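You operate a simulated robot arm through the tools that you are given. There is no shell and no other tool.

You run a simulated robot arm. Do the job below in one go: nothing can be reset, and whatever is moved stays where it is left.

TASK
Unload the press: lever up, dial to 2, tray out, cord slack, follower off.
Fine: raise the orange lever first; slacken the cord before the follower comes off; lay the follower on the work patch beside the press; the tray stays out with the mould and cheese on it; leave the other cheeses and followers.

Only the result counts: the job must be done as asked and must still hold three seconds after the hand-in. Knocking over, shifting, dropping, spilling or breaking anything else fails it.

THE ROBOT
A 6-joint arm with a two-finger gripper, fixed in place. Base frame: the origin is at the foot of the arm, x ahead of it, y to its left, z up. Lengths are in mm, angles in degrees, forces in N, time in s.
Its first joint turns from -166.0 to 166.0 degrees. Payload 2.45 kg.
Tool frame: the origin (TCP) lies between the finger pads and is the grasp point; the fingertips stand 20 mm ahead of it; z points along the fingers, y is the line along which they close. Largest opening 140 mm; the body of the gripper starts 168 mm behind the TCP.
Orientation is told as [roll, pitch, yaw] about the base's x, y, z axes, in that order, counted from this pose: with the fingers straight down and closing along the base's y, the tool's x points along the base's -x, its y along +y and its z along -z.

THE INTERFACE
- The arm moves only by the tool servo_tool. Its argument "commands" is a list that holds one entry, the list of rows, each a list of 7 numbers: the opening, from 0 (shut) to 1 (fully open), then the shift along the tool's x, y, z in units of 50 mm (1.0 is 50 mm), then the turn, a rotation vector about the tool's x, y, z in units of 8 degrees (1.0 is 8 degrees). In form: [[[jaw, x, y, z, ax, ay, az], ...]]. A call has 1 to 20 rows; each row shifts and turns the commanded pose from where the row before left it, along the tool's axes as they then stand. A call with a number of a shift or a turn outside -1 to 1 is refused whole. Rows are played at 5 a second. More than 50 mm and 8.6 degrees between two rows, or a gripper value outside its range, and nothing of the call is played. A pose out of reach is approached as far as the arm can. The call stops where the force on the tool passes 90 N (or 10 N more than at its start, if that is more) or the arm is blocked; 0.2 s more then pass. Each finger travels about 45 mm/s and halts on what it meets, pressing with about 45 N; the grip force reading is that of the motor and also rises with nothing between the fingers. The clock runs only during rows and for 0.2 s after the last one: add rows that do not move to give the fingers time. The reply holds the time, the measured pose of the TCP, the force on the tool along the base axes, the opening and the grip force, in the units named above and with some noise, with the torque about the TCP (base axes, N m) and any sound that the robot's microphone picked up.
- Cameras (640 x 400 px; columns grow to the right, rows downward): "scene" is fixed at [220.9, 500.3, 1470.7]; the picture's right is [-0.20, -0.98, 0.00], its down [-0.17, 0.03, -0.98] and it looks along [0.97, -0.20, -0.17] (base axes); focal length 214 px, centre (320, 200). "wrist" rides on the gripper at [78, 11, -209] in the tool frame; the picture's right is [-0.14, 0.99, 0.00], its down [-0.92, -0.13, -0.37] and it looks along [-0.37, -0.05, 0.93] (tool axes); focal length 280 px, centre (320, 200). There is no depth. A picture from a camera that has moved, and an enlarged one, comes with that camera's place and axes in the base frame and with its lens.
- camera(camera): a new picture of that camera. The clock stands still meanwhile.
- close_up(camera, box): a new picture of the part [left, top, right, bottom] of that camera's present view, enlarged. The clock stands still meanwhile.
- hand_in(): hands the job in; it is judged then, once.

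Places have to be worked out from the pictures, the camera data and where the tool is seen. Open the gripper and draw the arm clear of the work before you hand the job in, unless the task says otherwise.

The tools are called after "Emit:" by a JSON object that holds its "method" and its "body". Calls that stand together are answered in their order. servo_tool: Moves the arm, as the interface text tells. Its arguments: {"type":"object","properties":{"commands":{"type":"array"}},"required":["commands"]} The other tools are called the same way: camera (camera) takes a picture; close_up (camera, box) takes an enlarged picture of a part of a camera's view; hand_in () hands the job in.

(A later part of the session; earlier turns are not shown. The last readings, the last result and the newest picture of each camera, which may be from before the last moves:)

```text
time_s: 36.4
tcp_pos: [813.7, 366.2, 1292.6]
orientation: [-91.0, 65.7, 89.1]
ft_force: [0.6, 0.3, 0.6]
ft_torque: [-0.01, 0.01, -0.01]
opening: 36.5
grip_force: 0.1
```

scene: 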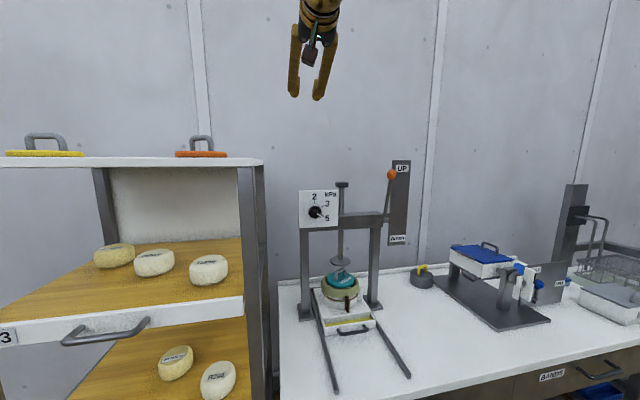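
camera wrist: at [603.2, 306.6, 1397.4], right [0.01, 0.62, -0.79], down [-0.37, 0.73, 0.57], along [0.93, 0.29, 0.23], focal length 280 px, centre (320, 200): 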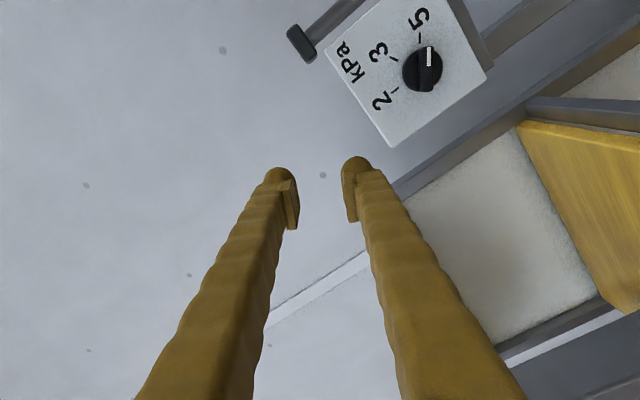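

Emit:
{"method": "servo_tool", "body": {"commands": [[[0.26, 0, 0, 0, 0, 0, -1], [0.26, 0, 0, 0, 0, 0, -1], [0.26, 0, 0, 0, 0, 0, -1], [0.26, 0, 0, 0, 0, 0, -0.5], [0.26, 0, 0, 0, 0, 0, 0]]]}}

Emit:
{"method": "camera", "body": {"camera": "wrist"}}

```text
time_s: 37.6
tcp_pos: [813.1, 365.4, 1292.7]
orientation: [95.9, 86.2, -84.1]
ft_force: [0.5, 0.0, 0.7]
ft_torque: [0.01, -0.03, -0.04]
opening: 36.5
grip_force: 0.0
```

```text
taken
camera wrist: at [603.8, 360.9, 1370.6], right [0.0, -1.0, -0.07], down [-0.36, 0.07, -0.93], along [0.93, 0.03, -0.36], focal length 280 px, centre (320, 200)
```

wrist: 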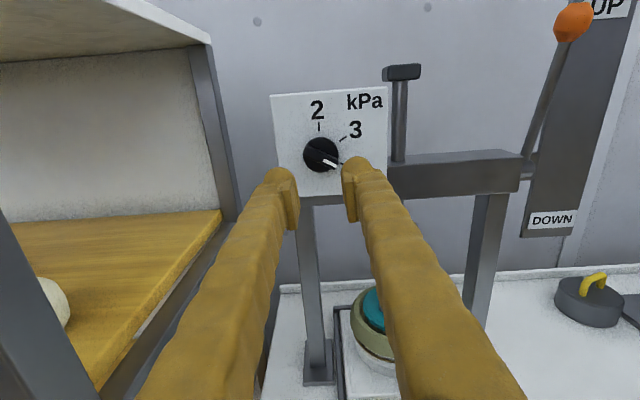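

The tool can roll all the way to about −184°, so the dial can be turned in one grip from −60° to −180°. I roll back to −60° and approach to just short of the bar.

Emit:
{"method": "servo_tool", "body": {"commands": [[[0.26, 0, 0, 0, 0, 0, 1], [0.26, 0, 0, 0, 0, 0, 1], [0.26, 0, 0, 0, 0, 0, 1], [0.26, 0, 0, 0, 0, 0, 1], [0.26, 0, 0, 0, 0, 0, 1], [0.26, 0, 0, 0, 0, 0, 1], [0.26, 0, 0, 0, 0, 0, 1], [0.26, 0, 0, 0, 0, 0, 1], [0.26, 0, 0, 0, 0, 0, 1], [0.26, 0, 0, 0, 0, 0, 1], [0.26, 0, 0, 0, 0, 0, 1], [0.26, 0, 0, 0, 0, 0, 1], [0.26, 0, 0, 0, 0, 0, 1], [0.26, 0, 0, 0, 0, 0, 1], [0.26, 0, 0, 0, 0, 0, 1], [0.26, 0, 0, 0, 0, 0, 0.5], [0.26, 0, 0, 0.9, 0, 0, 0], [0.26, 0, 0, 0.9, 0, 0, 0], [0.26, 0, 0, 0.4, 0, 0, 0], [0.26, 0, 0, 0, 0, 0, 0]]]}}

Emit:
{"method": "camera", "body": {"camera": "wrist"}}

Emit:
{"method": "close_up", "body": {"camera": "scene", "box": [290, 180, 370, 260]}}

```text
time_s: 41.8
tcp_pos: [923.8, 363.1, 1295.4]
orientation: [-90.5, -30.3, 90.2]
ft_force: [0.4, -0.3, 0.1]
ft_torque: [0.01, 0.02, -0.02]
opening: 36.4
grip_force: 0.0
```

```text
taken
camera wrist: at [716.8, 302.5, 1245.3], right [0.01, 0.62, -0.79], down [-0.37, 0.73, 0.57], along [0.93, 0.29, 0.23], focal length 280 px, centre (320, 200)
```

wrist: 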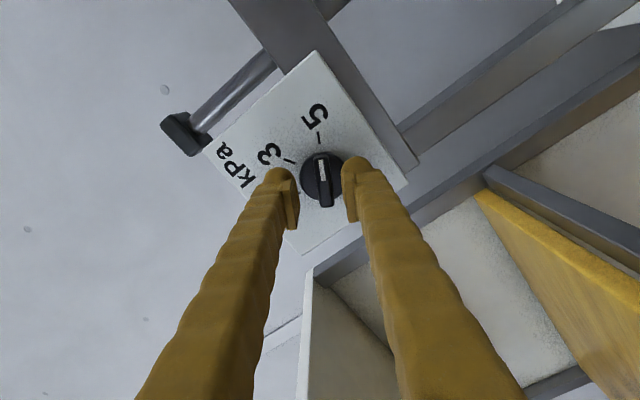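

```text
5.00 times, centred on (330, 220) of scene
camera zoom: at [220.9, 500.3, 1470.7], right [-0.2, -0.98, 0.0], down [-0.17, 0.03, -0.98], along [0.97, -0.2, -0.17], focal length 1072 px, centre (270, 100)
```

zoom: 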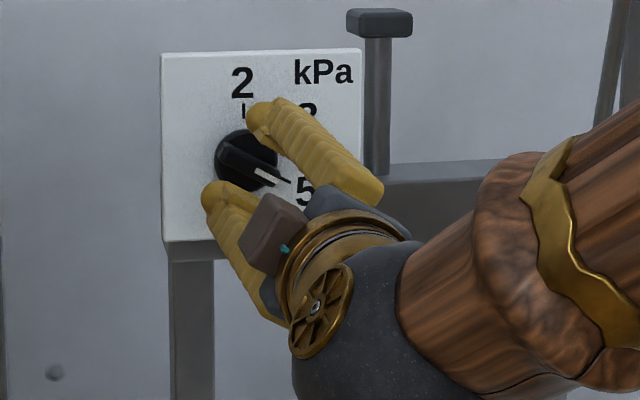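

The bar looks centred on the tool axis. A close-up from the wrist confirms alignment before the last few centimetres.

Emit:
{"method": "close_up", "body": {"camera": "wrist", "box": [270, 130, 380, 240]}}

```text
3.64 times, centred on (325, 185) of wrist
camera zoom: at [716.8, 302.5, 1245.3], right [0.01, 0.62, -0.79], down [-0.37, 0.73, 0.57], along [0.93, 0.29, 0.23], focal length 1020 px, centre (302, 254)
```

zoom: 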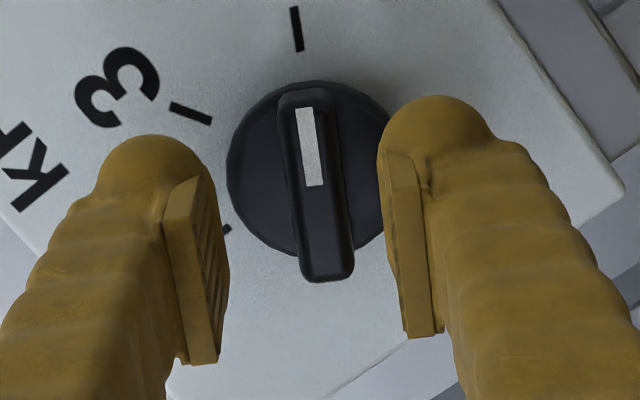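

The bar is about 3 mm off along the closing axis. I correct that and move in until the tips overlap the bar, watching the force.

Emit:
{"method": "servo_tool", "body": {"commands": [[[0.26, 0.02, 0.065, 0, 0, 0, 0], [0.26, 0, 0, 0.15, 0, 0, 0], [0.26, 0, 0, 0.15, 0, 0, 0], [0.26, 0, 0, 0, 0, 0, 0]]]}}

Emit:
{"method": "close_up", "body": {"camera": "wrist", "box": [270, 130, 380, 240]}}

Emit:
{"method": "close_up", "body": {"camera": "scene", "box": [300, 190, 350, 240]}}

```text
time_s: 42.8
tcp_pos: [938.5, 365.5, 1291.5]
orientation: [-90.5, -30.3, 90.1]
ft_force: [0.9, 0.1, -0.4]
ft_torque: [0.03, 0.04, -0.03]
opening: 36.5
grip_force: 0.0
```

```text
3.64 times, centred on (325, 185) of wrist
camera zoom: at [729.9, 304.2, 1241.0], right [0.01, 0.62, -0.79], down [-0.37, 0.73, 0.57], along [0.93, 0.29, 0.23], focal length 1020 px, centre (302, 254)
```

zoom: 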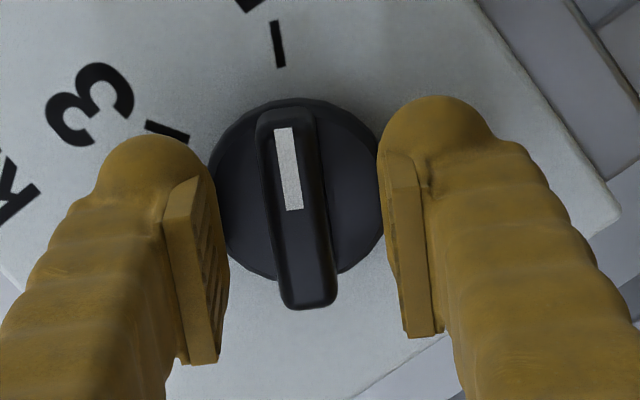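

```text
8.00 times, centred on (325, 215) of scene
camera zoom: at [220.9, 500.3, 1470.7], right [-0.2, -0.98, 0.0], down [-0.17, 0.03, -0.98], along [0.97, -0.2, -0.17], focal length 1716 px, centre (280, 80)
```

zoom: 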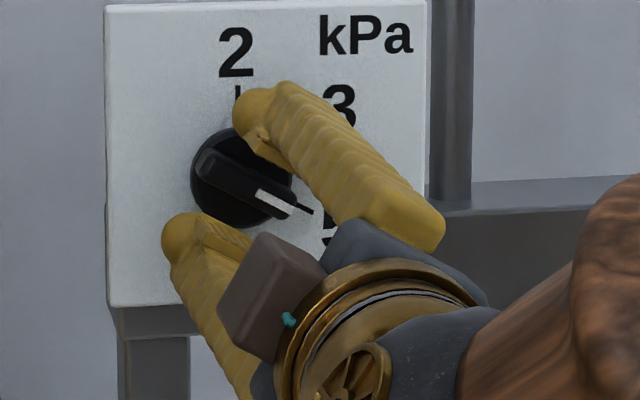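

Aligned now. The pads begin a little behind the tips, so I advance a few more millimetres and check for contact.

Emit:
{"method": "servo_tool", "body": {"commands": [[[0.26, 0, 0, 0.12, 0, 0, 0], [0.26, 0, 0, 0, 0, 0, 0]]]}}

Emit:
{"method": "close_up", "body": {"camera": "wrist", "box": [270, 130, 380, 240]}}

```text
time_s: 43.4
tcp_pos: [944.5, 365.9, 1291.3]
orientation: [-90.5, -30.4, 90.2]
ft_force: [1.4, 0.2, -0.5]
ft_torque: [0.01, -0.01, -0.04]
opening: 36.5
grip_force: 0.1
```

```text
3.64 times, centred on (325, 185) of wrist
camera zoom: at [736.2, 304.9, 1241.7], right [0.01, 0.62, -0.79], down [-0.37, 0.73, 0.57], along [0.93, 0.29, 0.23], focal length 1020 px, centre (302, 254)
```

zoom: 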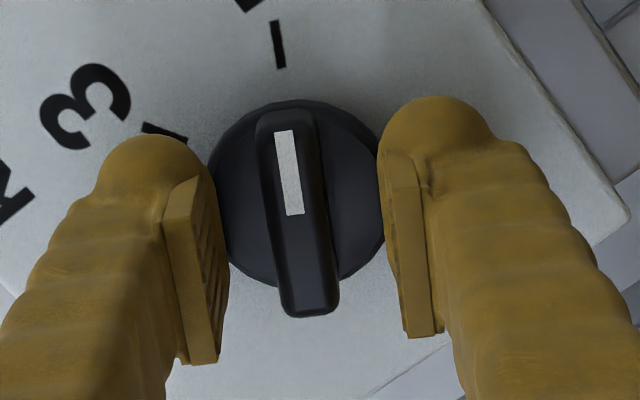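

No contact yet, so I creep in further in 2 mm steps.

Emit:
{"method": "servo_tool", "body": {"commands": [[[0.26, 0, 0, 0.06, 0, 0, 0], [0.26, 0, 0, 0, 0, 0, 0]]]}}

```text
time_s: 44.0
tcp_pos: [947.7, 366.9, 1291.9]
orientation: [-90.4, -30.3, 90.2]
ft_force: [-16.1, -3.0, -1.9]
ft_torque: [-0.01, -0.27, -0.24]
opening: 36.2
grip_force: 0.0
```

Contact with the disc at TCP x≈947.7. I back off about 1 mm and close on the bar.

Emit:
{"method": "servo_tool", "body": {"commands": [[[0.26, 0, 0, -0.03, 0, 0, 0], [0, 0, 0, 0, 0, 0, 0], [0, 0, 0, 0, 0, 0, 0], [0, 0, 0, 0, 0, 0, 0], [0, 0, 0, 0, 0, 0, 0]]]}}

Emit:
{"method": "close_up", "body": {"camera": "wrist", "box": [270, 130, 380, 240]}}

```text
time_s: 45.2
tcp_pos: [945.0, 366.2, 1292.1]
orientation: [-90.5, -30.3, 90.1]
ft_force: [-36.5, 2.3, -2.4]
ft_torque: [-0.01, 0.25, -0.2]
opening: 13.2
grip_force: 39.3
```

```text
3.64 times, centred on (325, 185) of wrist
camera zoom: at [736.7, 305.5, 1242.3], right [0.01, 0.62, -0.79], down [-0.37, 0.73, 0.57], along [0.93, 0.29, 0.24], focal length 1020 px, centre (302, 254)
```

zoom: 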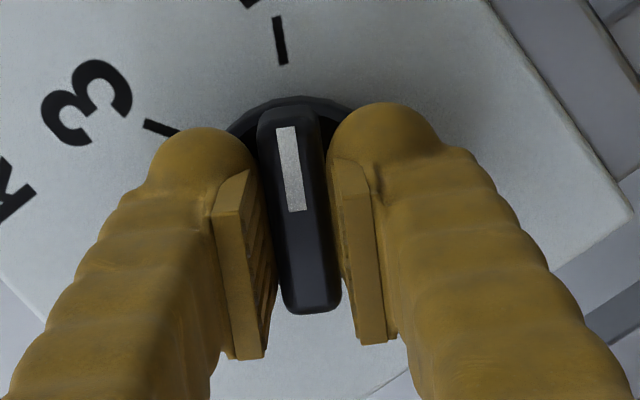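

The bar is gripped (13 mm). I turn counter-clockwise (negative roll) in stages, checking force after each.

Emit:
{"method": "servo_tool", "body": {"commands": [[[0, 0, 0, -0.02, 0, 0, -0.5], [0, 0, 0, 0, 0, 0, -0.7], [0, 0, 0, 0, 0, 0, -0.7], [0, 0, 0, 0, 0, 0, -0.7], [0, 0, 0, 0, 0, 0, -0.7], [0, 0, 0, 0, 0, 0, -0.7], [0, 0, 0, 0, 0, 0, 0]]]}}

Emit:
{"method": "close_up", "body": {"camera": "wrist", "box": [240, 100, 400, 260]}}

```text
time_s: 46.8
tcp_pos: [946.1, 366.0, 1291.3]
orientation: [-90.4, 1.8, 89.8]
ft_force: [5.0, 7.4, 16.2]
ft_torque: [0.01, -0.18, 0.02]
opening: 13.1
grip_force: 39.9
```

```text
2.50 times, centred on (320, 180) of wrist
camera zoom: at [736.3, 289.1, 1281.8], right [0.01, 0.11, -0.99], down [-0.37, 0.92, 0.1], along [0.93, 0.37, 0.05], focal length 701 px, centre (320, 250)
```

zoom: 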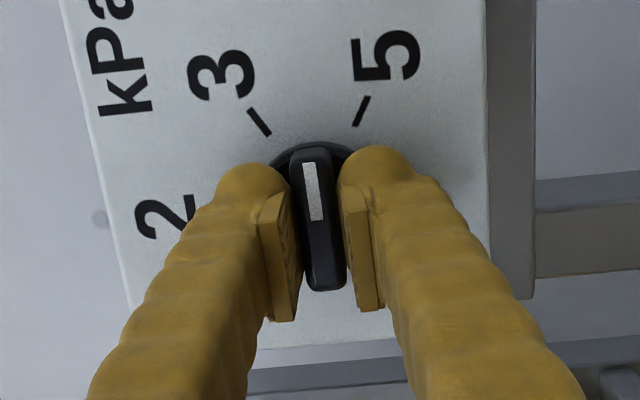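

The knob is turning with the tool, now midway between 5 and 3. I continue.

Emit:
{"method": "servo_tool", "body": {"commands": [[[0, 0, 0, 0, 0, 0, -0.7], [0, 0, 0, 0, 0, 0, -0.7], [0, 0, 0, 0, 0, 0, -0.7], [0, 0, 0, 0, 0, 0, -0.7], [0, 0, 0, 0, 0, 0, -0.7], [0, 0, 0, 0, 0, 0, -0.7], [0, 0, 0, 0, 0, 0, -0.7], [0, 0, 0, 0, 0, 0, -0.7], [0, 0, 0, 0, 0, 0, 0]]]}}

Emit:
{"method": "close_up", "body": {"camera": "wrist", "box": [240, 100, 400, 260]}}

```text
time_s: 48.8
tcp_pos: [945.0, 366.1, 1291.2]
orientation: [-90.5, 46.6, 89.7]
ft_force: [-13.9, 7.6, -3.0]
ft_torque: [-0.02, 0.13, 0.13]
opening: 13.0
grip_force: 39.2
```

```text
2.50 times, centred on (320, 180) of wrist
camera zoom: at [736.0, 305.2, 1338.8], right [0.0, -0.63, -0.78], down [-0.37, 0.73, -0.58], along [0.93, 0.29, -0.23], focal length 701 px, centre (320, 250)
```

zoom: 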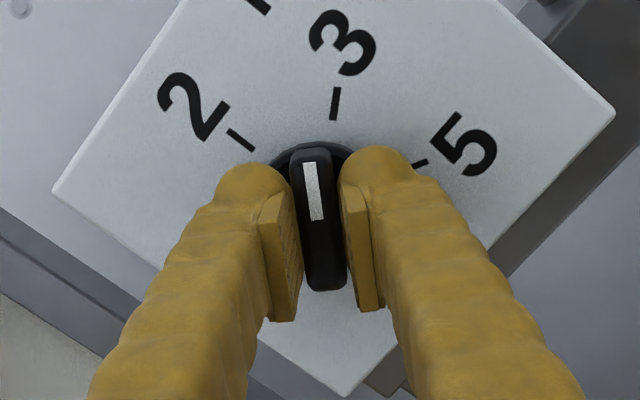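

Pointer is past 3. About 43° remain; I do most of it, then check before the last bit.

Emit:
{"method": "servo_tool", "body": {"commands": [[[0, 0, 0, 0, 0, 0, -0.7], [0, 0, 0, 0, 0, 0, -0.7], [0, 0, 0, 0, 0, 0, -0.7], [0, 0, 0, 0, 0, 0, -0.7], [0, 0, 0, 0, 0, 0, -0.7], [0, 0, 0, 0, 0, 0, -0.7], [0, 0, 0, 0, 0, 0, -0.7], [0, 0, 0, 0, 0, 0, 0]]]}}

Emit:
{"method": "close_up", "body": {"camera": "wrist", "box": [240, 80, 400, 240]}}

Emit:
{"method": "close_up", "body": {"camera": "scene", "box": [290, 180, 350, 240]}}

```text
time_s: 50.6
tcp_pos: [944.9, 364.4, 1290.0]
orientation: [-94.1, 85.9, 85.8]
ft_force: [11.2, -9.9, -25.7]
ft_torque: [-0.01, 0.26, -0.12]
opening: 13.0
grip_force: 40.1
```

```text
2.50 times, centred on (320, 160) of wrist
camera zoom: at [735.9, 349.4, 1366.2], right [0.0, -0.98, -0.21], down [-0.36, 0.2, -0.91], along [0.93, 0.08, -0.36], focal length 701 px, centre (320, 300)
```

zoom: 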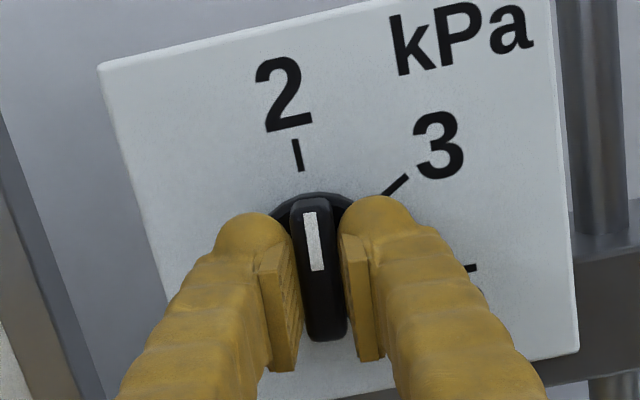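

```text
6.67 times, centred on (320, 210) of scene
camera zoom: at [220.9, 500.3, 1470.7], right [-0.2, -0.98, 0.0], down [-0.17, 0.03, -0.98], along [0.97, -0.2, -0.17], focal length 1430 px, centre (320, 133)
```

zoom: 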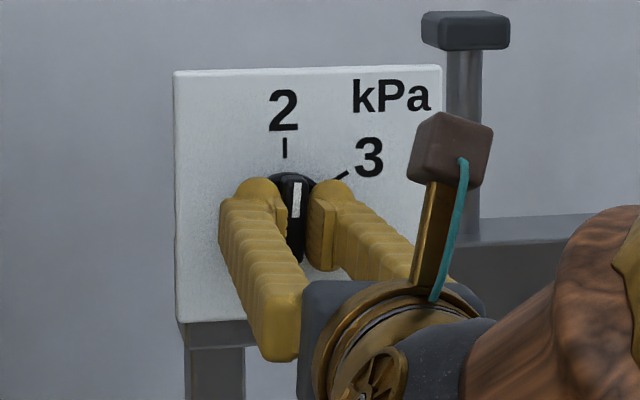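

About 4° to go. I finish the turn, hold, then look.

Emit:
{"method": "servo_tool", "body": {"commands": [[[0, 0, 0, 0, 0, 0, -0.5], [0, 0, 0, 0, 0, 0, 0], [0, 0, 0, 0, 0, 0, 0]]]}}

Emit:
{"method": "close_up", "body": {"camera": "scene", "box": [300, 185, 340, 225]}}

Emit:
{"method": "close_up", "body": {"camera": "wrist", "box": [240, 80, 400, 240]}}

```text
time_s: 51.4
tcp_pos: [945.2, 364.0, 1290.1]
orientation: [-137.8, 89.6, 42.1]
ft_force: [0.7, -26.1, -32.8]
ft_torque: [0.04, 0.34, -0.27]
opening: 12.8
grip_force: 39.2
```

```text
10.00 times, centred on (320, 205) of scene
camera zoom: at [220.9, 500.3, 1470.7], right [-0.2, -0.98, 0.0], down [-0.17, 0.03, -0.98], along [0.97, -0.2, -0.17], focal length 2145 px, centre (320, 150)
```

zoom: 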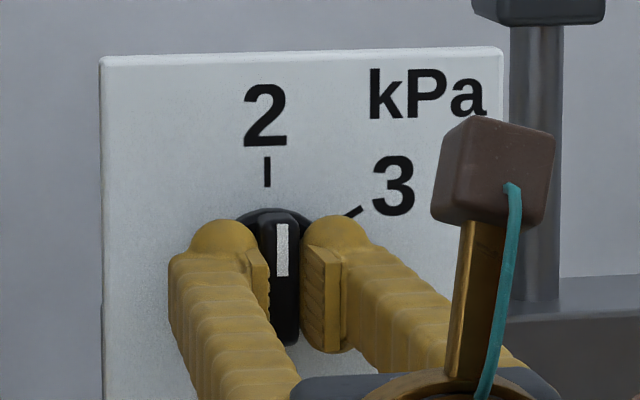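

```text
2.50 times, centred on (320, 160) of wrist
camera zoom: at [735.9, 354.7, 1367.3], right [0.0, -0.99, -0.14], down [-0.36, 0.13, -0.92], along [0.93, 0.05, -0.36], focal length 701 px, centre (320, 300)
```

zoom: 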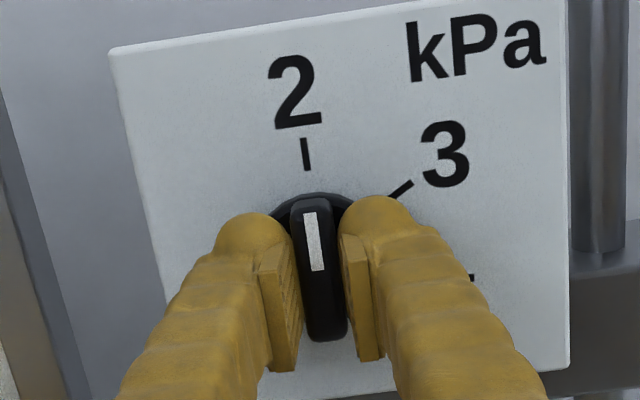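

The pointer lines up with the "2" tick. I release and back straight out for a clear check.

Emit:
{"method": "servo_tool", "body": {"commands": [[[0.26, 0, 0, 0, 0, 0, 0], [0.26, 0, 0, 0, 0, 0, 0], [0.26, 0, 0, -0.5, 0, 0, 0], [0.26, 0, 0, -0.9, 0, 0, 0], [0.26, 0, 0, -0.9, 0, 0, 0], [0.26, 0, 0, 0, 0, 0, 0]]]}}

Emit:
{"method": "camera", "body": {"camera": "wrist"}}

Emit:
{"method": "close_up", "body": {"camera": "scene", "box": [295, 180, 345, 230]}}

```text
time_s: 52.8
tcp_pos: [828.0, 364.0, 1286.6]
orientation: [-143.9, 89.5, 36.0]
ft_force: [0.6, 0.8, -0.1]
ft_torque: [0.0, 0.0, -0.03]
opening: 36.4
grip_force: 0.1
```

```text
taken
camera wrist: at [619.7, 353.9, 1364.0], right [0.0, -0.99, -0.14], down [-0.36, 0.13, -0.92], along [0.93, 0.05, -0.36], focal length 280 px, centre (320, 200)
```

wrist: 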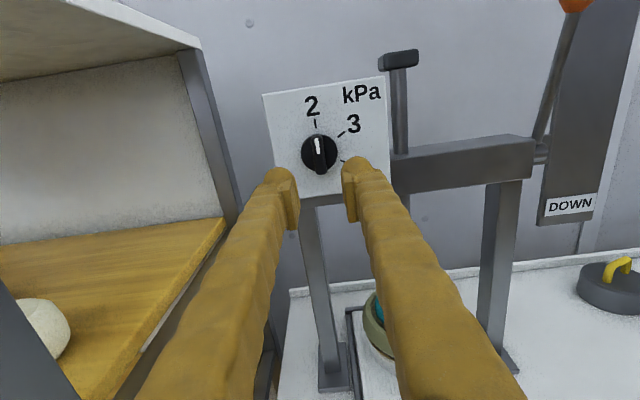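

```text
8.00 times, centred on (320, 205) of scene
camera zoom: at [220.9, 500.3, 1470.7], right [-0.2, -0.98, 0.0], down [-0.17, 0.03, -0.98], along [0.97, -0.2, -0.17], focal length 1716 px, centre (320, 160)
```

zoom: 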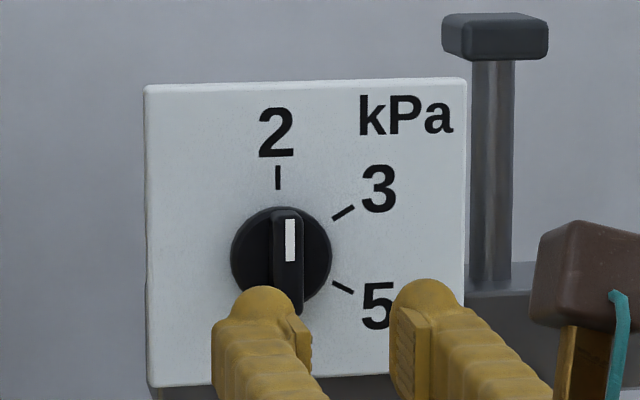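

The dial now points at 2 with the lever still up. Next the tray: its handle is at about (847, 252, 879). I back off, roll to −90° so the fingers close along x, then pitch the tool down.

Emit:
{"method": "servo_tool", "body": {"commands": [[[0.4, 0, 0, -0.8, 0, 0, 0], [0.4, 0, 0, -0.8, 0, 0, 0], [0.4, 0, 0, 0, 0, 0, 0.98], [0.4, 0, 0, 0, 0, 0, 0.98], [0.4, 0, 0, 0, 0, 0, 0.98], [0.4, 0, 0, 0, 0, 0, 0.98], [0.4, 0, 0, 0, 0, 0, 0.98], [0.4, 0, 0, 0, 0, 0, 0.98], [0.4, 0, 0, 0, 0, 0, 0.98], [0.4, 0, 0, 0, 0, 0, 0.98], [0.4, 0, 0, 0, 0, 0, 0.98], [0.4, 0, 0, 0, 0, 0, 0.98], [0.4, 0, 0, 0, 0, 0, 0.98], [0.4, 0, 0, 0, 0, 0, 0.98], [0.4, 0, 0, 0, 0, 0, 0]]]}}

```text
time_s: 56.0
tcp_pos: [750.1, 366.6, 1289.8]
orientation: [-90.4, -4.4, 90.0]
ft_force: [-0.9, -0.4, 1.0]
ft_torque: [-0.04, -0.01, 0.0]
opening: 56.1
grip_force: 0.1
```

Now I square the roll and pitch down in stages, checking for reach.

Emit:
{"method": "servo_tool", "body": {"commands": [[[0.4, 0, 0, 0, 0, 0, -0.55], [0.4, 0, 0, 0, -1, 0, 0], [0.4, 0, 0, 0, -1, 0, 0], [0.4, 0, 0, 0, -1, 0, 0], [0.4, 0, 0, 0, -1, 0, 0], [0.4, 0, 0, 0, -1, 0, 0], [0.4, 0, 0, 0, 0, 0, 0]]]}}

Emit:
{"method": "camera", "body": {"camera": "wrist"}}

```text
time_s: 57.6
tcp_pos: [749.6, 365.7, 1288.2]
orientation: [-50.3, 0.0, 89.9]
ft_force: [0.4, 0.5, -0.5]
ft_torque: [0.02, 0.01, 0.02]
opening: 56.1
grip_force: 0.0
```

```text
taken
camera wrist: at [582.3, 288.8, 1415.0], right [-0.63, 0.14, -0.76], down [-0.2, 0.92, 0.33], along [0.75, 0.36, -0.55], focal length 280 px, centre (320, 200)
```

wrist: 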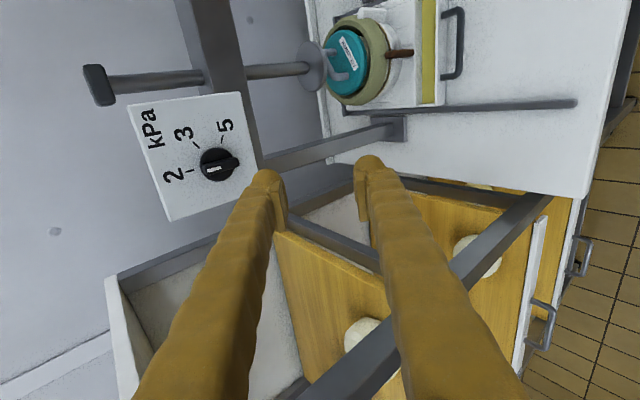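

Working well. I finish pitching to straight down.

Emit:
{"method": "servo_tool", "body": {"commands": [[[0.4, 0, 0, 0, -1, 0, 0], [0.4, 0, 0, 0, -1, 0, 0], [0.4, 0, 0, 0, -1, 0, 0], [0.4, 0, 0, 0, -1, 0, 0], [0.4, 0, 0, 0, -1, 0, 0], [0.4, 0, 0, 0, -1, 0, 0], [0.4, 0, 0, 0, -0.29, 0, 0], [0.4, 0, 0, 0, 0, 0, 0]]]}}

Emit:
{"method": "camera", "body": {"camera": "wrist"}}

Emit:
{"method": "camera", "body": {"camera": "scene"}}

```text
time_s: 59.4
tcp_pos: [750.8, 367.4, 1289.7]
orientation: [0.0, 0.0, 90.0]
ft_force: [0.4, -0.2, -0.6]
ft_torque: [0.02, -0.02, 0.04]
opening: 56.0
grip_force: 0.0
```

```text
taken
camera wrist: at [738.7, 288.9, 1499.7], right [-0.99, 0.14, 0.0], down [0.13, 0.92, 0.37], along [0.05, 0.36, -0.93], focal length 280 px, centre (320, 200)
```

wrist: 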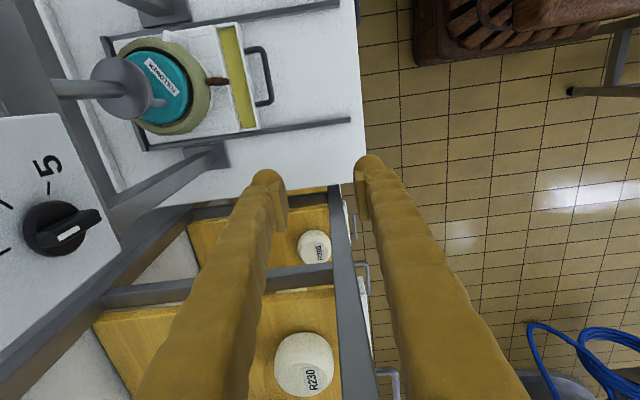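

```text
taken
```

scene: 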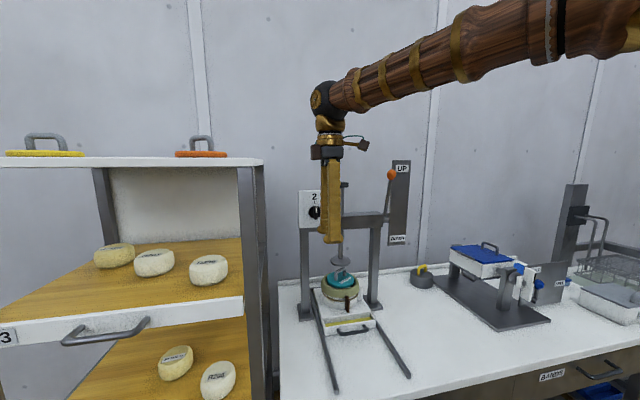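

The tool points straight down with fingers closing along x. I move over the handle line at a safe height and take a close look at the handle.

Emit:
{"method": "servo_tool", "body": {"commands": [[[0.4, 0.383, 0, 0.8, 0, 0, 0], [0.4, 0.383, 0, 0.8, 0, 0, 0], [0.4, 0.383, 0, 0.8, 0, 0, 0], [0.4, 0.383, 0, 0.8, 0, 0, 0], [0.4, 0.383, 0, 0.8, 0, 0, 0], [0.4, 0.383, 0, 0.8, 0, 0, 0], [0.4, 0, 0, 0, 0, 0, 0]]]}}

Emit:
{"method": "camera", "body": {"camera": "wrist"}}

Emit:
{"method": "close_up", "body": {"camera": "scene", "box": [290, 260, 420, 390]}}

```text
time_s: 61.0
tcp_pos: [752.7, 252.7, 1051.5]
orientation: [-0.1, -0.1, 90.0]
ft_force: [0.4, -0.4, -0.1]
ft_torque: [0.01, -0.03, 0.0]
opening: 56.2
grip_force: 0.1
```

```text
taken
camera wrist: at [742.4, 175.1, 1260.6], right [-0.99, 0.14, 0.0], down [0.13, 0.92, 0.37], along [0.05, 0.36, -0.93], focal length 280 px, centre (320, 200)
```

wrist: 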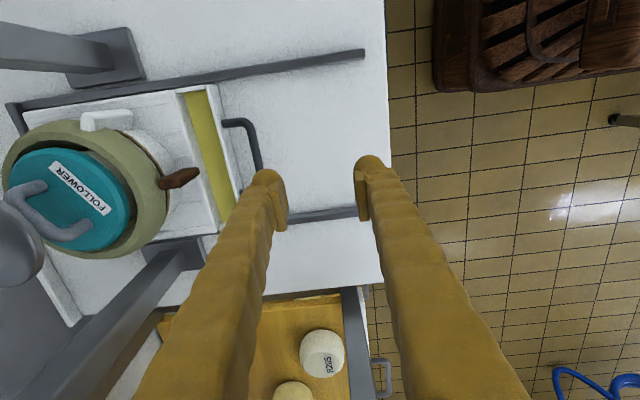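

```text
3.08 times, centred on (355, 325) of scene
camera zoom: at [220.9, 500.3, 1470.7], right [-0.2, -0.98, 0.0], down [-0.17, 0.03, -0.98], along [0.97, -0.2, -0.17], focal length 660 px, centre (212, -185)
```

zoom: 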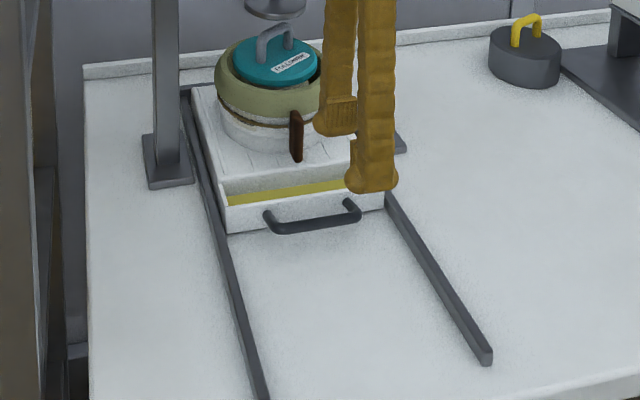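

The handle is partly hidden by a finger. I shift back in −x and down a little to see the whole handle and its gap to the tray.

Emit:
{"method": "servo_tool", "body": {"commands": [[[0.4, 0, 0.8, 0.5, 0, 0, 0], [0.4, 0, 0.6, 0.6, 0, 0, 0], [0.4, 0, 0, 0, 0, 0, 0]]]}}

Emit:
{"method": "camera", "body": {"camera": "wrist"}}

Emit:
{"method": "close_up", "body": {"camera": "wrist", "box": [100, 50, 300, 220]}}

Emit:
{"method": "close_up", "body": {"camera": "scene", "box": [320, 290, 390, 350]}}

```text
time_s: 61.8
tcp_pos: [680.5, 249.5, 993.2]
orientation: [-0.1, 0.0, 90.0]
ft_force: [0.0, 0.0, -0.1]
ft_torque: [-0.02, 0.0, 0.02]
opening: 56.0
grip_force: 0.1
```

```text
taken
camera wrist: at [670.5, 171.9, 1201.6], right [-0.99, 0.14, 0.0], down [0.13, 0.92, 0.37], along [0.05, 0.36, -0.93], focal length 280 px, centre (320, 200)
```

wrist: 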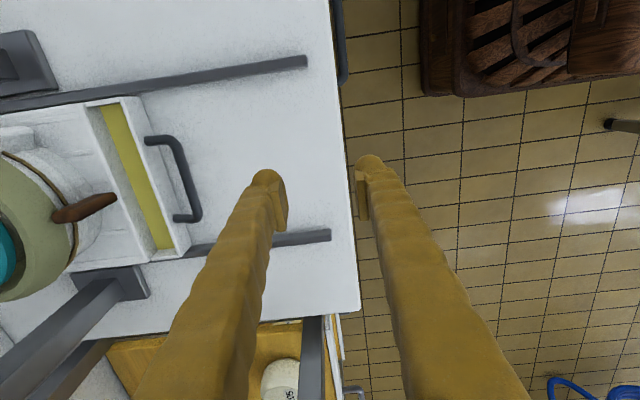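

```text
2.35 times, centred on (200, 135) of wrist
camera zoom: at [670.5, 171.9, 1201.6], right [-0.99, 0.14, 0.0], down [0.13, 0.92, 0.37], along [0.05, 0.36, -0.93], focal length 660 px, centre (602, 353)
```

zoom: 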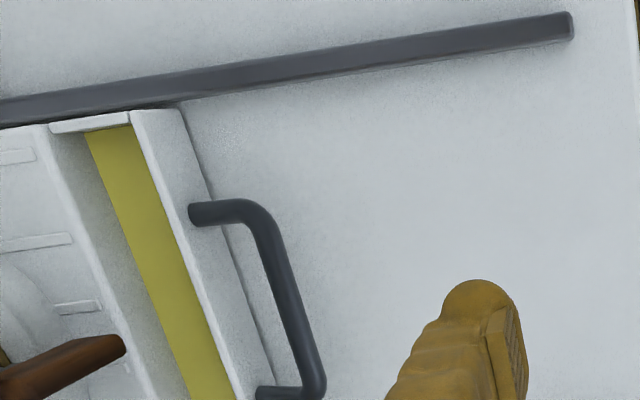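

```text
6.67 times, centred on (355, 320) of scene
camera zoom: at [220.9, 500.3, 1470.7], right [-0.2, -0.98, 0.0], down [-0.17, 0.03, -0.98], along [0.97, -0.2, -0.17], focal length 1430 px, centre (87, -600)
```

zoom: 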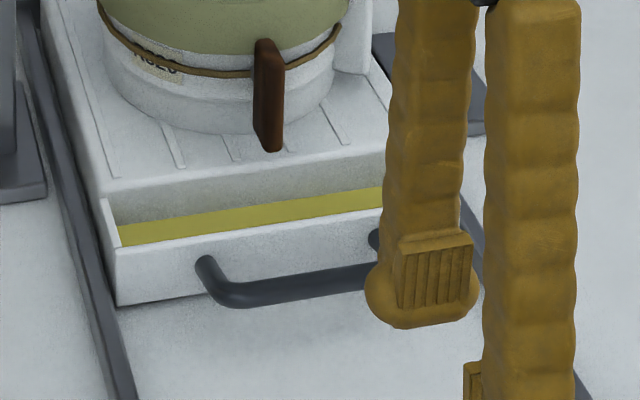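

The handle bar is at (843.6, 250, 879), with about 27 mm clear to the tray front at x≈876. I narrow the jaws to 24 mm so one finger fits in that gap, and go above the bar.

Emit:
{"method": "servo_tool", "body": {"commands": [[[0.171, 0, -0.82, 0, 0, 0, 0], [0.171, 0, -0.82, 0, 0, 0, 0], [0.171, 0, -0.82, 0, 0, 0, 0], [0.171, 0, -0.81, 0, 0, 0, 0], [0.171, 0, 0, 0.6, 0, 0, 0], [0.171, 0, 0, 0.6, 0, 0, 0], [0.171, 0, 0, 0, 0, 0, 0]]]}}

Emit:
{"method": "camera", "body": {"camera": "wrist"}}

Emit:
{"method": "close_up", "body": {"camera": "scene", "box": [310, 270, 400, 350]}}

```text
time_s: 63.4
tcp_pos: [844.4, 251.2, 935.2]
orientation: [-0.2, 0.1, 90.0]
ft_force: [0.2, 1.2, 1.1]
ft_torque: [0.0, -0.03, -0.03]
opening: 23.8
grip_force: 0.0
```

```text
taken
camera wrist: at [833.9, 173.9, 1143.8], right [-0.99, 0.14, 0.0], down [0.13, 0.92, 0.37], along [0.05, 0.36, -0.93], focal length 280 px, centre (320, 200)
```

wrist: 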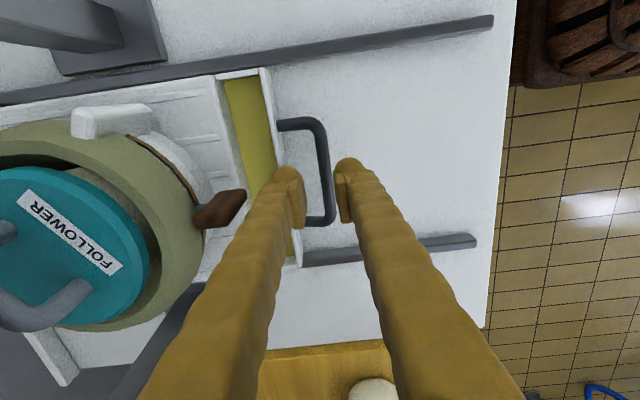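

```text
5.00 times, centred on (355, 310) of scene
camera zoom: at [220.9, 500.3, 1470.7], right [-0.2, -0.98, 0.0], down [-0.17, 0.03, -0.98], along [0.97, -0.2, -0.17], focal length 1072 px, centre (145, -350)
```

zoom: 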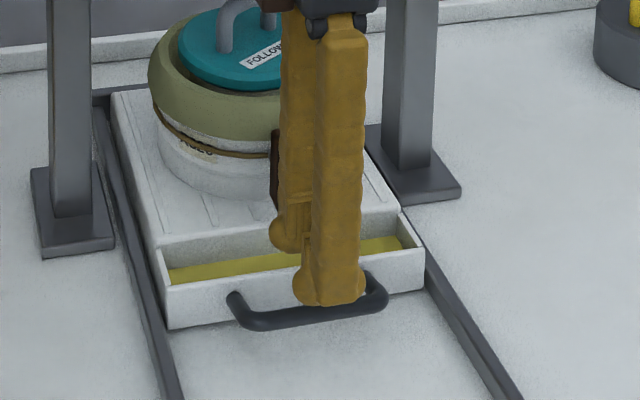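

I zoom in to check centring of the bar between the fingers before descending.

Emit:
{"method": "close_up", "body": {"camera": "wrist", "box": [260, 100, 390, 240]}}

```text
2.86 times, centred on (325, 170) of wrist
camera zoom: at [833.9, 173.9, 1143.8], right [-0.99, 0.14, 0.0], down [0.13, 0.92, 0.37], along [0.05, 0.36, -0.93], focal length 801 px, centre (306, 286)
```

zoom: 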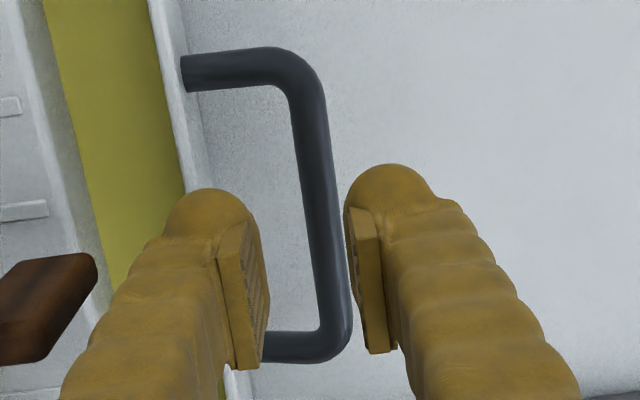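

The bar is about 5 mm closer to the robot than my estimate (x≈839.5). I correct that and descend around it.

Emit:
{"method": "servo_tool", "body": {"commands": [[[0.19, 0, 0.095, 0, 0, 0, 0], [0.19, 0, 0, 0.36, 0, 0, 0], [0.19, 0, 0, 0.36, 0, 0, 0], [0.19, 0, 0, 0.36, 0, 0, 0], [0.19, 0, 0, 0, 0, 0, 0]]]}}

Emit:
{"method": "close_up", "body": {"camera": "wrist", "box": [260, 100, 390, 240]}}

Emit:
{"method": "close_up", "body": {"camera": "scene", "box": [310, 270, 400, 350]}}

```text
time_s: 64.6
tcp_pos: [838.7, 250.5, 880.8]
orientation: [-0.2, 0.0, 89.9]
ft_force: [0.0, -0.3, -1.0]
ft_torque: [0.02, 0.0, -0.01]
opening: 26.6
grip_force: 0.0
```

```text
2.86 times, centred on (325, 170) of wrist
camera zoom: at [828.0, 173.2, 1090.0], right [-0.99, 0.14, 0.0], down [0.13, 0.92, 0.37], along [0.05, 0.36, -0.93], focal length 801 px, centre (306, 286)
```

zoom: 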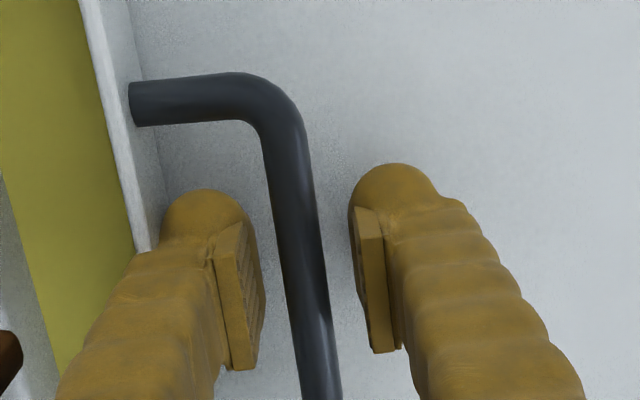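

```text
5.00 times, centred on (355, 310) of scene
camera zoom: at [220.9, 500.3, 1470.7], right [-0.2, -0.98, 0.0], down [-0.17, 0.03, -0.98], along [0.97, -0.2, -0.17], focal length 1072 px, centre (145, -350)
```

zoom: 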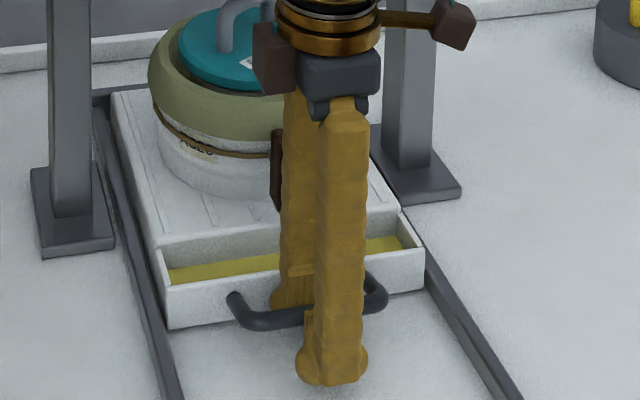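

The fingers straddle the bar with no contact. I close on it and begin a slow pull in −x.

Emit:
{"method": "servo_tool", "body": {"commands": [[[0, 0, 0, 0, 0, 0, 0], [0, 0, 0, 0, 0, 0, 0], [0, 0, 0, 0, 0, 0, 0], [0, 0, 0.05, 0, 0, 0, 0], [0, 0, 0.1, 0, 0, 0, 0], [0, 0, 0.15, 0, 0, 0, 0], [0, 0, 0.15, 0, 0, 0, 0], [0, 0, 0.15, 0, 0, 0, 0], [0, 0, 0, 0, 0, 0, 0]]]}}

Emit:
{"method": "close_up", "body": {"camera": "scene", "box": [290, 250, 420, 380]}}

```text
time_s: 66.6
tcp_pos: [808.6, 250.8, 880.1]
orientation: [-0.1, 0.2, 90.1]
ft_force: [-0.5, -10.3, 5.5]
ft_torque: [-0.01, 0.03, 0.99]
opening: 7.0
grip_force: 34.6
```

```text
3.08 times, centred on (355, 315) of scene
camera zoom: at [220.9, 500.3, 1470.7], right [-0.2, -0.98, 0.0], down [-0.17, 0.03, -0.98], along [0.97, -0.2, -0.17], focal length 660 px, centre (212, -154)
```

zoom: 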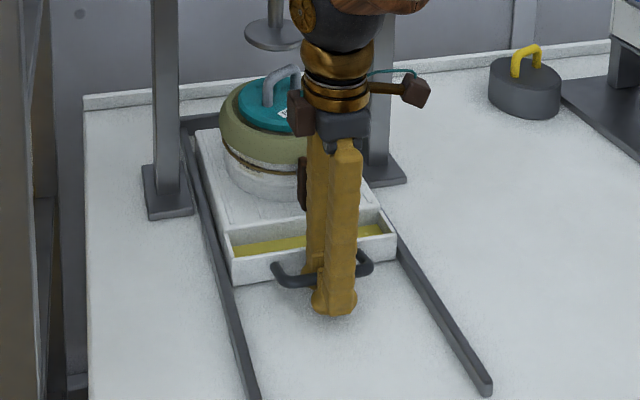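

The tray slides out with the mould on it, with little force. I continue slowly.

Emit:
{"method": "servo_tool", "body": {"commands": [[[0, 0, 0.15, 0, 0, 0, 0], [0, 0, 0.2, 0, 0, 0, 0], [0, 0, 0.2, 0, 0, 0, 0], [0, 0, 0.2, 0, 0, 0, 0], [0, 0, 0.2, 0, 0, 0, 0], [0, 0, 0.2, 0, 0, 0, 0], [0, 0, 0.2, 0, 0, 0, 0], [0, 0, 0.2, 0, 0, 0, 0], [0, 0, 0.2, 0, 0, 0, 0], [0, 0, 0.15, 0, 0, 0, 0], [0, 0, 0, 0, 0, 0, 0]]]}}

Emit:
{"method": "close_up", "body": {"camera": "scene", "box": [290, 250, 420, 380]}}

```text
time_s: 69.0
tcp_pos: [712.3, 253.0, 882.0]
orientation: [0.0, 0.2, 90.0]
ft_force: [-0.7, -18.7, -34.1]
ft_torque: [0.03, 0.0, 0.84]
opening: 6.9
grip_force: 35.2
```

```text
3.08 times, centred on (355, 315) of scene
camera zoom: at [220.9, 500.3, 1470.7], right [-0.2, -0.98, 0.0], down [-0.17, 0.03, -0.98], along [0.97, -0.2, -0.17], focal length 660 px, centre (212, -154)
```

zoom: 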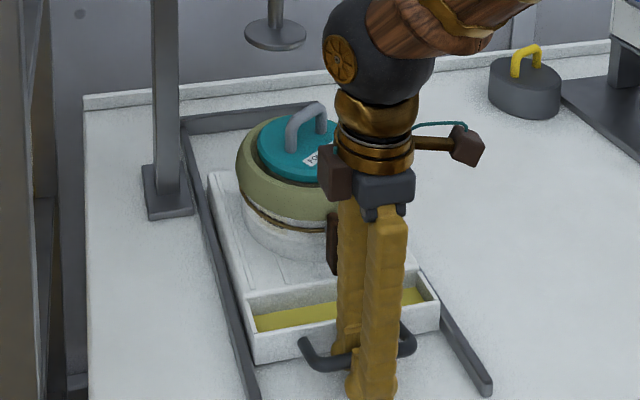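

Still free. I relieve the small side and vertical loads and pull further, in smaller steps, feeling for the end stop.

Emit:
{"method": "servo_tool", "body": {"commands": [[[0, 0.03, 0.1, 0.02, 0, 0, 0], [0, 0, 0.15, 0, 0, 0, 0], [0, 0, 0.15, 0, 0, 0, 0], [0, 0, 0.15, 0, 0, 0, 0], [0, 0, 0.15, 0, 0, 0, 0], [0, 0, 0.1, 0, 0, 0, 0], [0, 0, 0, 0, 0, 0, 0]]]}}

Emit:
{"method": "close_up", "body": {"camera": "scene", "box": [290, 250, 440, 400]}}

```text
time_s: 70.6
tcp_pos: [675.3, 249.9, 879.3]
orientation: [-0.1, 0.1, 90.0]
ft_force: [2.5, 18.9, 27.6]
ft_torque: [-0.09, -0.03, 0.9]
opening: 6.7
grip_force: 35.1
```

```text
2.67 times, centred on (365, 325) of scene
camera zoom: at [220.9, 500.3, 1470.7], right [-0.2, -0.98, 0.0], down [-0.17, 0.03, -0.98], along [0.97, -0.2, -0.17], focal length 572 px, centre (200, -133)
```

zoom: 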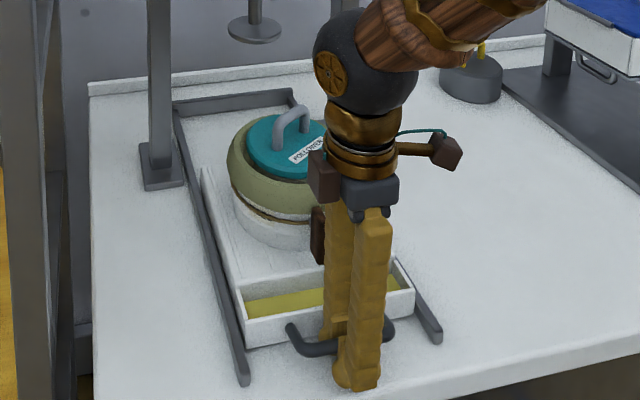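

About 163 mm out, tray front near x≈711. I keep going gently toward the rail end to see whether there is a stop.

Emit:
{"method": "servo_tool", "body": {"commands": [[[0, 0, 0.1, -0.01, 0, 0, 0], [0, 0, 0.1, 0, 0, 0, 0], [0, 0, 0.1, 0, 0, 0, 0], [0, 0, 0.1, 0, 0, 0, 0], [0, 0, 0, 0, 0, 0, 0]]]}}

```text
time_s: 71.8
tcp_pos: [654.3, 249.2, 879.2]
orientation: [0.0, 0.0, 89.9]
ft_force: [2.5, -23.1, 16.5]
ft_torque: [0.03, 0.0, 0.98]
opening: 6.6
grip_force: 34.9
```

Emit:
{"method": "close_up", "body": {"camera": "scene", "box": [290, 250, 440, 400]}}

Emit:
{"method": "camera", "body": {"camera": "wrist"}}

```text
2.67 times, centred on (365, 325) of scene
camera zoom: at [220.9, 500.3, 1470.7], right [-0.2, -0.98, 0.0], down [-0.17, 0.03, -0.98], along [0.97, -0.2, -0.17], focal length 572 px, centre (200, -133)
```

zoom: 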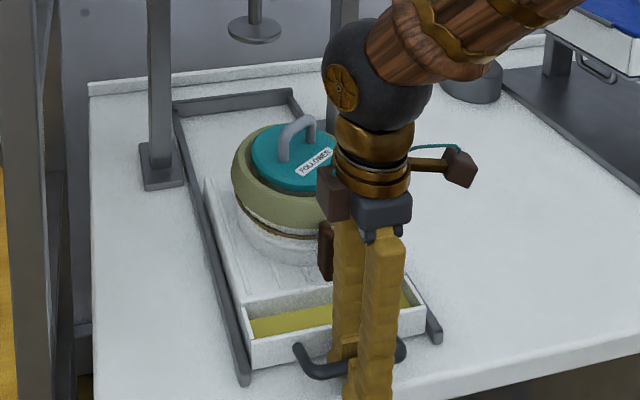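

```text
taken
camera wrist: at [642.8, 172.3, 1088.4], right [-0.99, 0.14, 0.0], down [0.13, 0.92, 0.37], along [0.05, 0.36, -0.93], focal length 280 px, centre (320, 200)
```

wrist: 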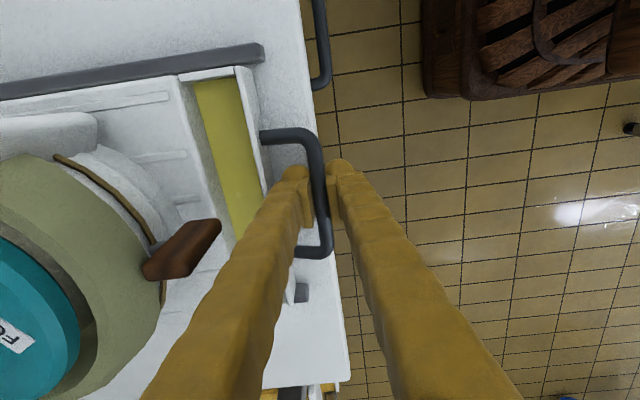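

The tray front is near the ends of the rails. I try another 10–15 mm, watching for the stop.

Emit:
{"method": "servo_tool", "body": {"commands": [[[0, 0.0, 0.1, 0, 0, 0, 0], [0, 0, 0.1, 0, 0, 0, 0], [0, 0, 0.08, 0, 0, 0, 0], [0, 0, 0, 0, 0, 0, 0]]]}}

Emit:
{"method": "camera", "body": {"camera": "wrist"}}

```text
time_s: 72.8
tcp_pos: [638.8, 249.2, 879.1]
orientation: [-0.2, 0.0, 90.0]
ft_force: [-1.6, -17.9, 11.1]
ft_torque: [0.1, 0.0, 0.98]
opening: 6.7
grip_force: 35.3
```

```text
taken
camera wrist: at [628.6, 172.2, 1088.2], right [-0.99, 0.14, 0.0], down [0.13, 0.92, 0.37], along [0.05, 0.36, -0.93], focal length 280 px, centre (320, 200)
```

wrist: 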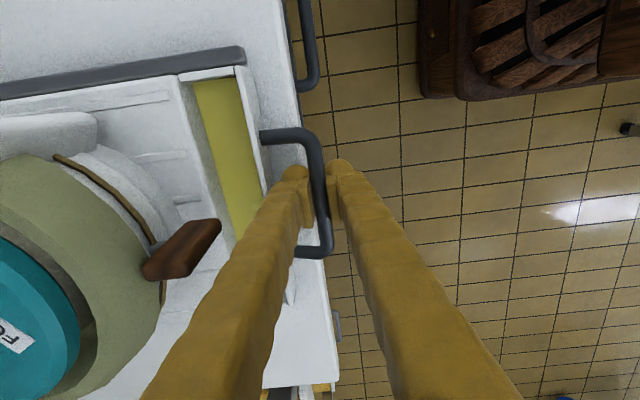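

200 mm out and flush with the rail ends, no stop felt. One more small test.

Emit:
{"method": "servo_tool", "body": {"commands": [[[0, 0.0, 0.08, 0, 0, 0, 0], [0, 0, 0.08, 0, 0, 0, 0], [0, 0, 0.06, 0, 0, 0, 0], [0, 0, 0, 0, 0, 0, 0]]]}}

Emit:
{"method": "camera", "body": {"camera": "wrist"}}

Emit:
{"method": "camera", "body": {"camera": "scene"}}

```text
time_s: 73.8
tcp_pos: [627.7, 249.7, 878.3]
orientation: [0.0, 0.1, 90.1]
ft_force: [-1.5, -29.5, -24.5]
ft_torque: [0.17, -0.01, 0.84]
opening: 6.6
grip_force: 34.6
```

```text
taken
camera wrist: at [617.6, 172.7, 1088.5], right [-0.99, 0.14, 0.0], down [0.13, 0.92, 0.37], along [0.05, 0.36, -0.93], focal length 280 px, centre (320, 200)
```

wrist: 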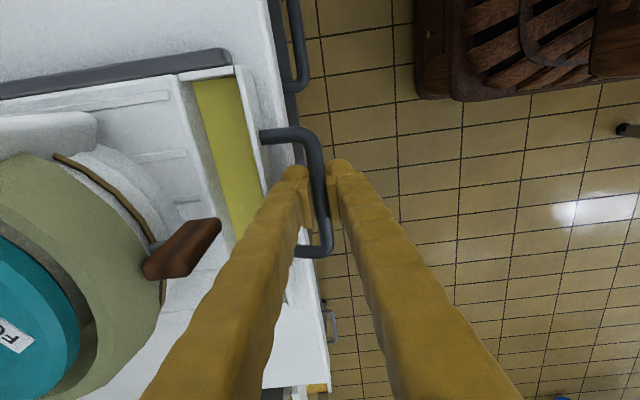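

```text
taken
```

scene: 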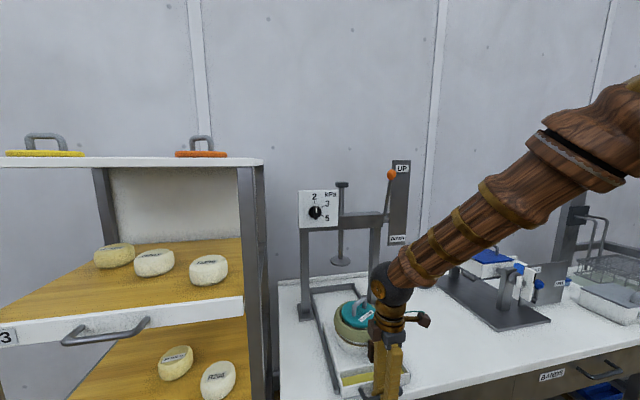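

No stop yet at 211 mm; the tray is still fully over the bench (edge at x≈655). I try one more small increment, and will settle there if no stop appears.

Emit:
{"method": "servo_tool", "body": {"commands": [[[0, 0.0, 0.08, 0.01, 0, 0, 0], [0, 0, 0.08, 0, 0, 0, 0], [0, 0, 0.06, 0, 0, 0, 0], [0, 0, 0, 0, 0, 0, 0]]]}}

Emit:
{"method": "camera", "body": {"camera": "wrist"}}

```text
time_s: 74.8
tcp_pos: [618.0, 252.4, 880.0]
orientation: [-0.2, 0.0, 90.0]
ft_force: [32.3, -31.9, -15.2]
ft_torque: [0.24, 0.23, 0.84]
opening: 6.8
grip_force: 34.9
```

```text
taken
camera wrist: at [608.3, 174.0, 1088.9], right [-0.99, 0.14, 0.0], down [0.13, 0.92, 0.37], along [0.05, 0.37, -0.93], focal length 280 px, centre (320, 200)
```

wrist: 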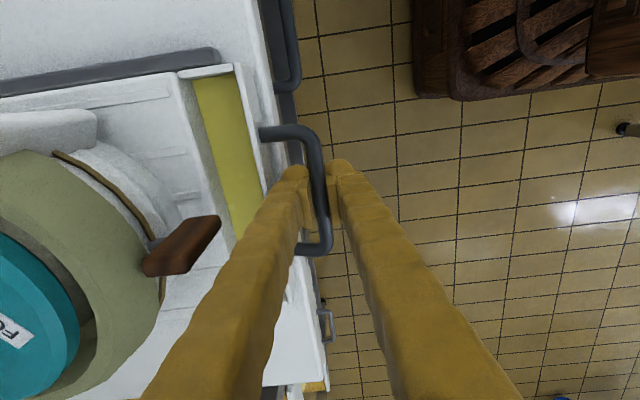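

The stop is felt now (+32 N at about 220 mm out). I release the handle, rise straight up, and look at the mould, the cord and its toggle.

Emit:
{"method": "servo_tool", "body": {"commands": [[[0.19, 0, 0, 0, 0, 0, 0], [0.19, 0, 0, 0, 0, 0, 0], [0.19, 0, 0, -0.4, 0, 0, 0], [0.19, 0, 0, -0.8, 0, 0, 0], [0.19, 0, 0, -0.9, 0, 0, 0], [0.19, 0, 0, -0.9, 0, 0, 0], [0.19, 0, 0, -0.9, 0, 0, 0], [0.19, 0, 0, -0.9, 0, 0, 0], [0.19, 0, 0, 0, 0, 0, 0]]]}}

Emit:
{"method": "camera", "body": {"camera": "wrist"}}

Emit:
{"method": "camera", "body": {"camera": "scene"}}

```text
time_s: 76.8
tcp_pos: [617.6, 250.1, 1121.8]
orientation: [-0.1, 0.0, 90.0]
ft_force: [-0.3, 0.5, -0.6]
ft_torque: [0.01, 0.02, -0.04]
opening: 26.8
grip_force: 0.0
```

```text
taken
camera wrist: at [607.4, 171.8, 1332.1], right [-0.99, 0.14, 0.0], down [0.13, 0.92, 0.37], along [0.05, 0.36, -0.93], focal length 280 px, centre (320, 200)
```

wrist: 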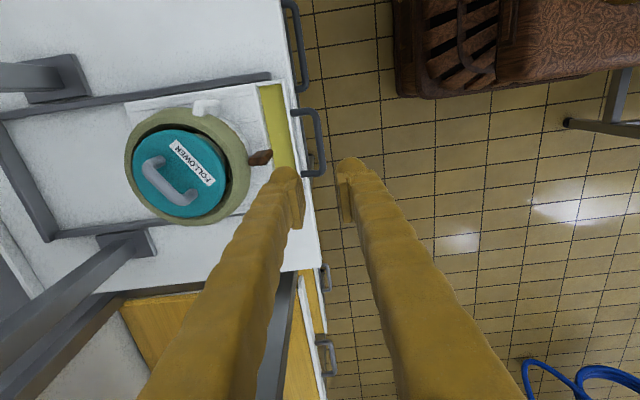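

```text
taken
```

scene: 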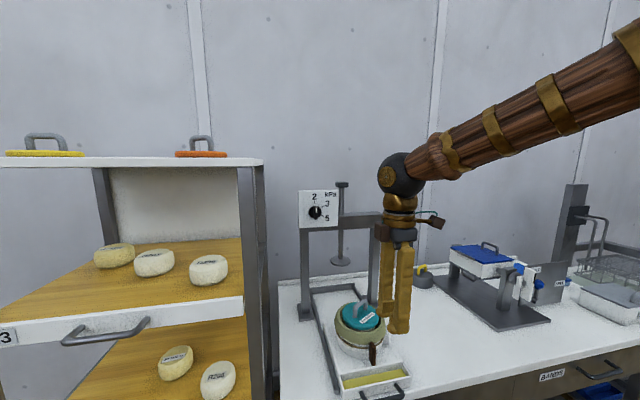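

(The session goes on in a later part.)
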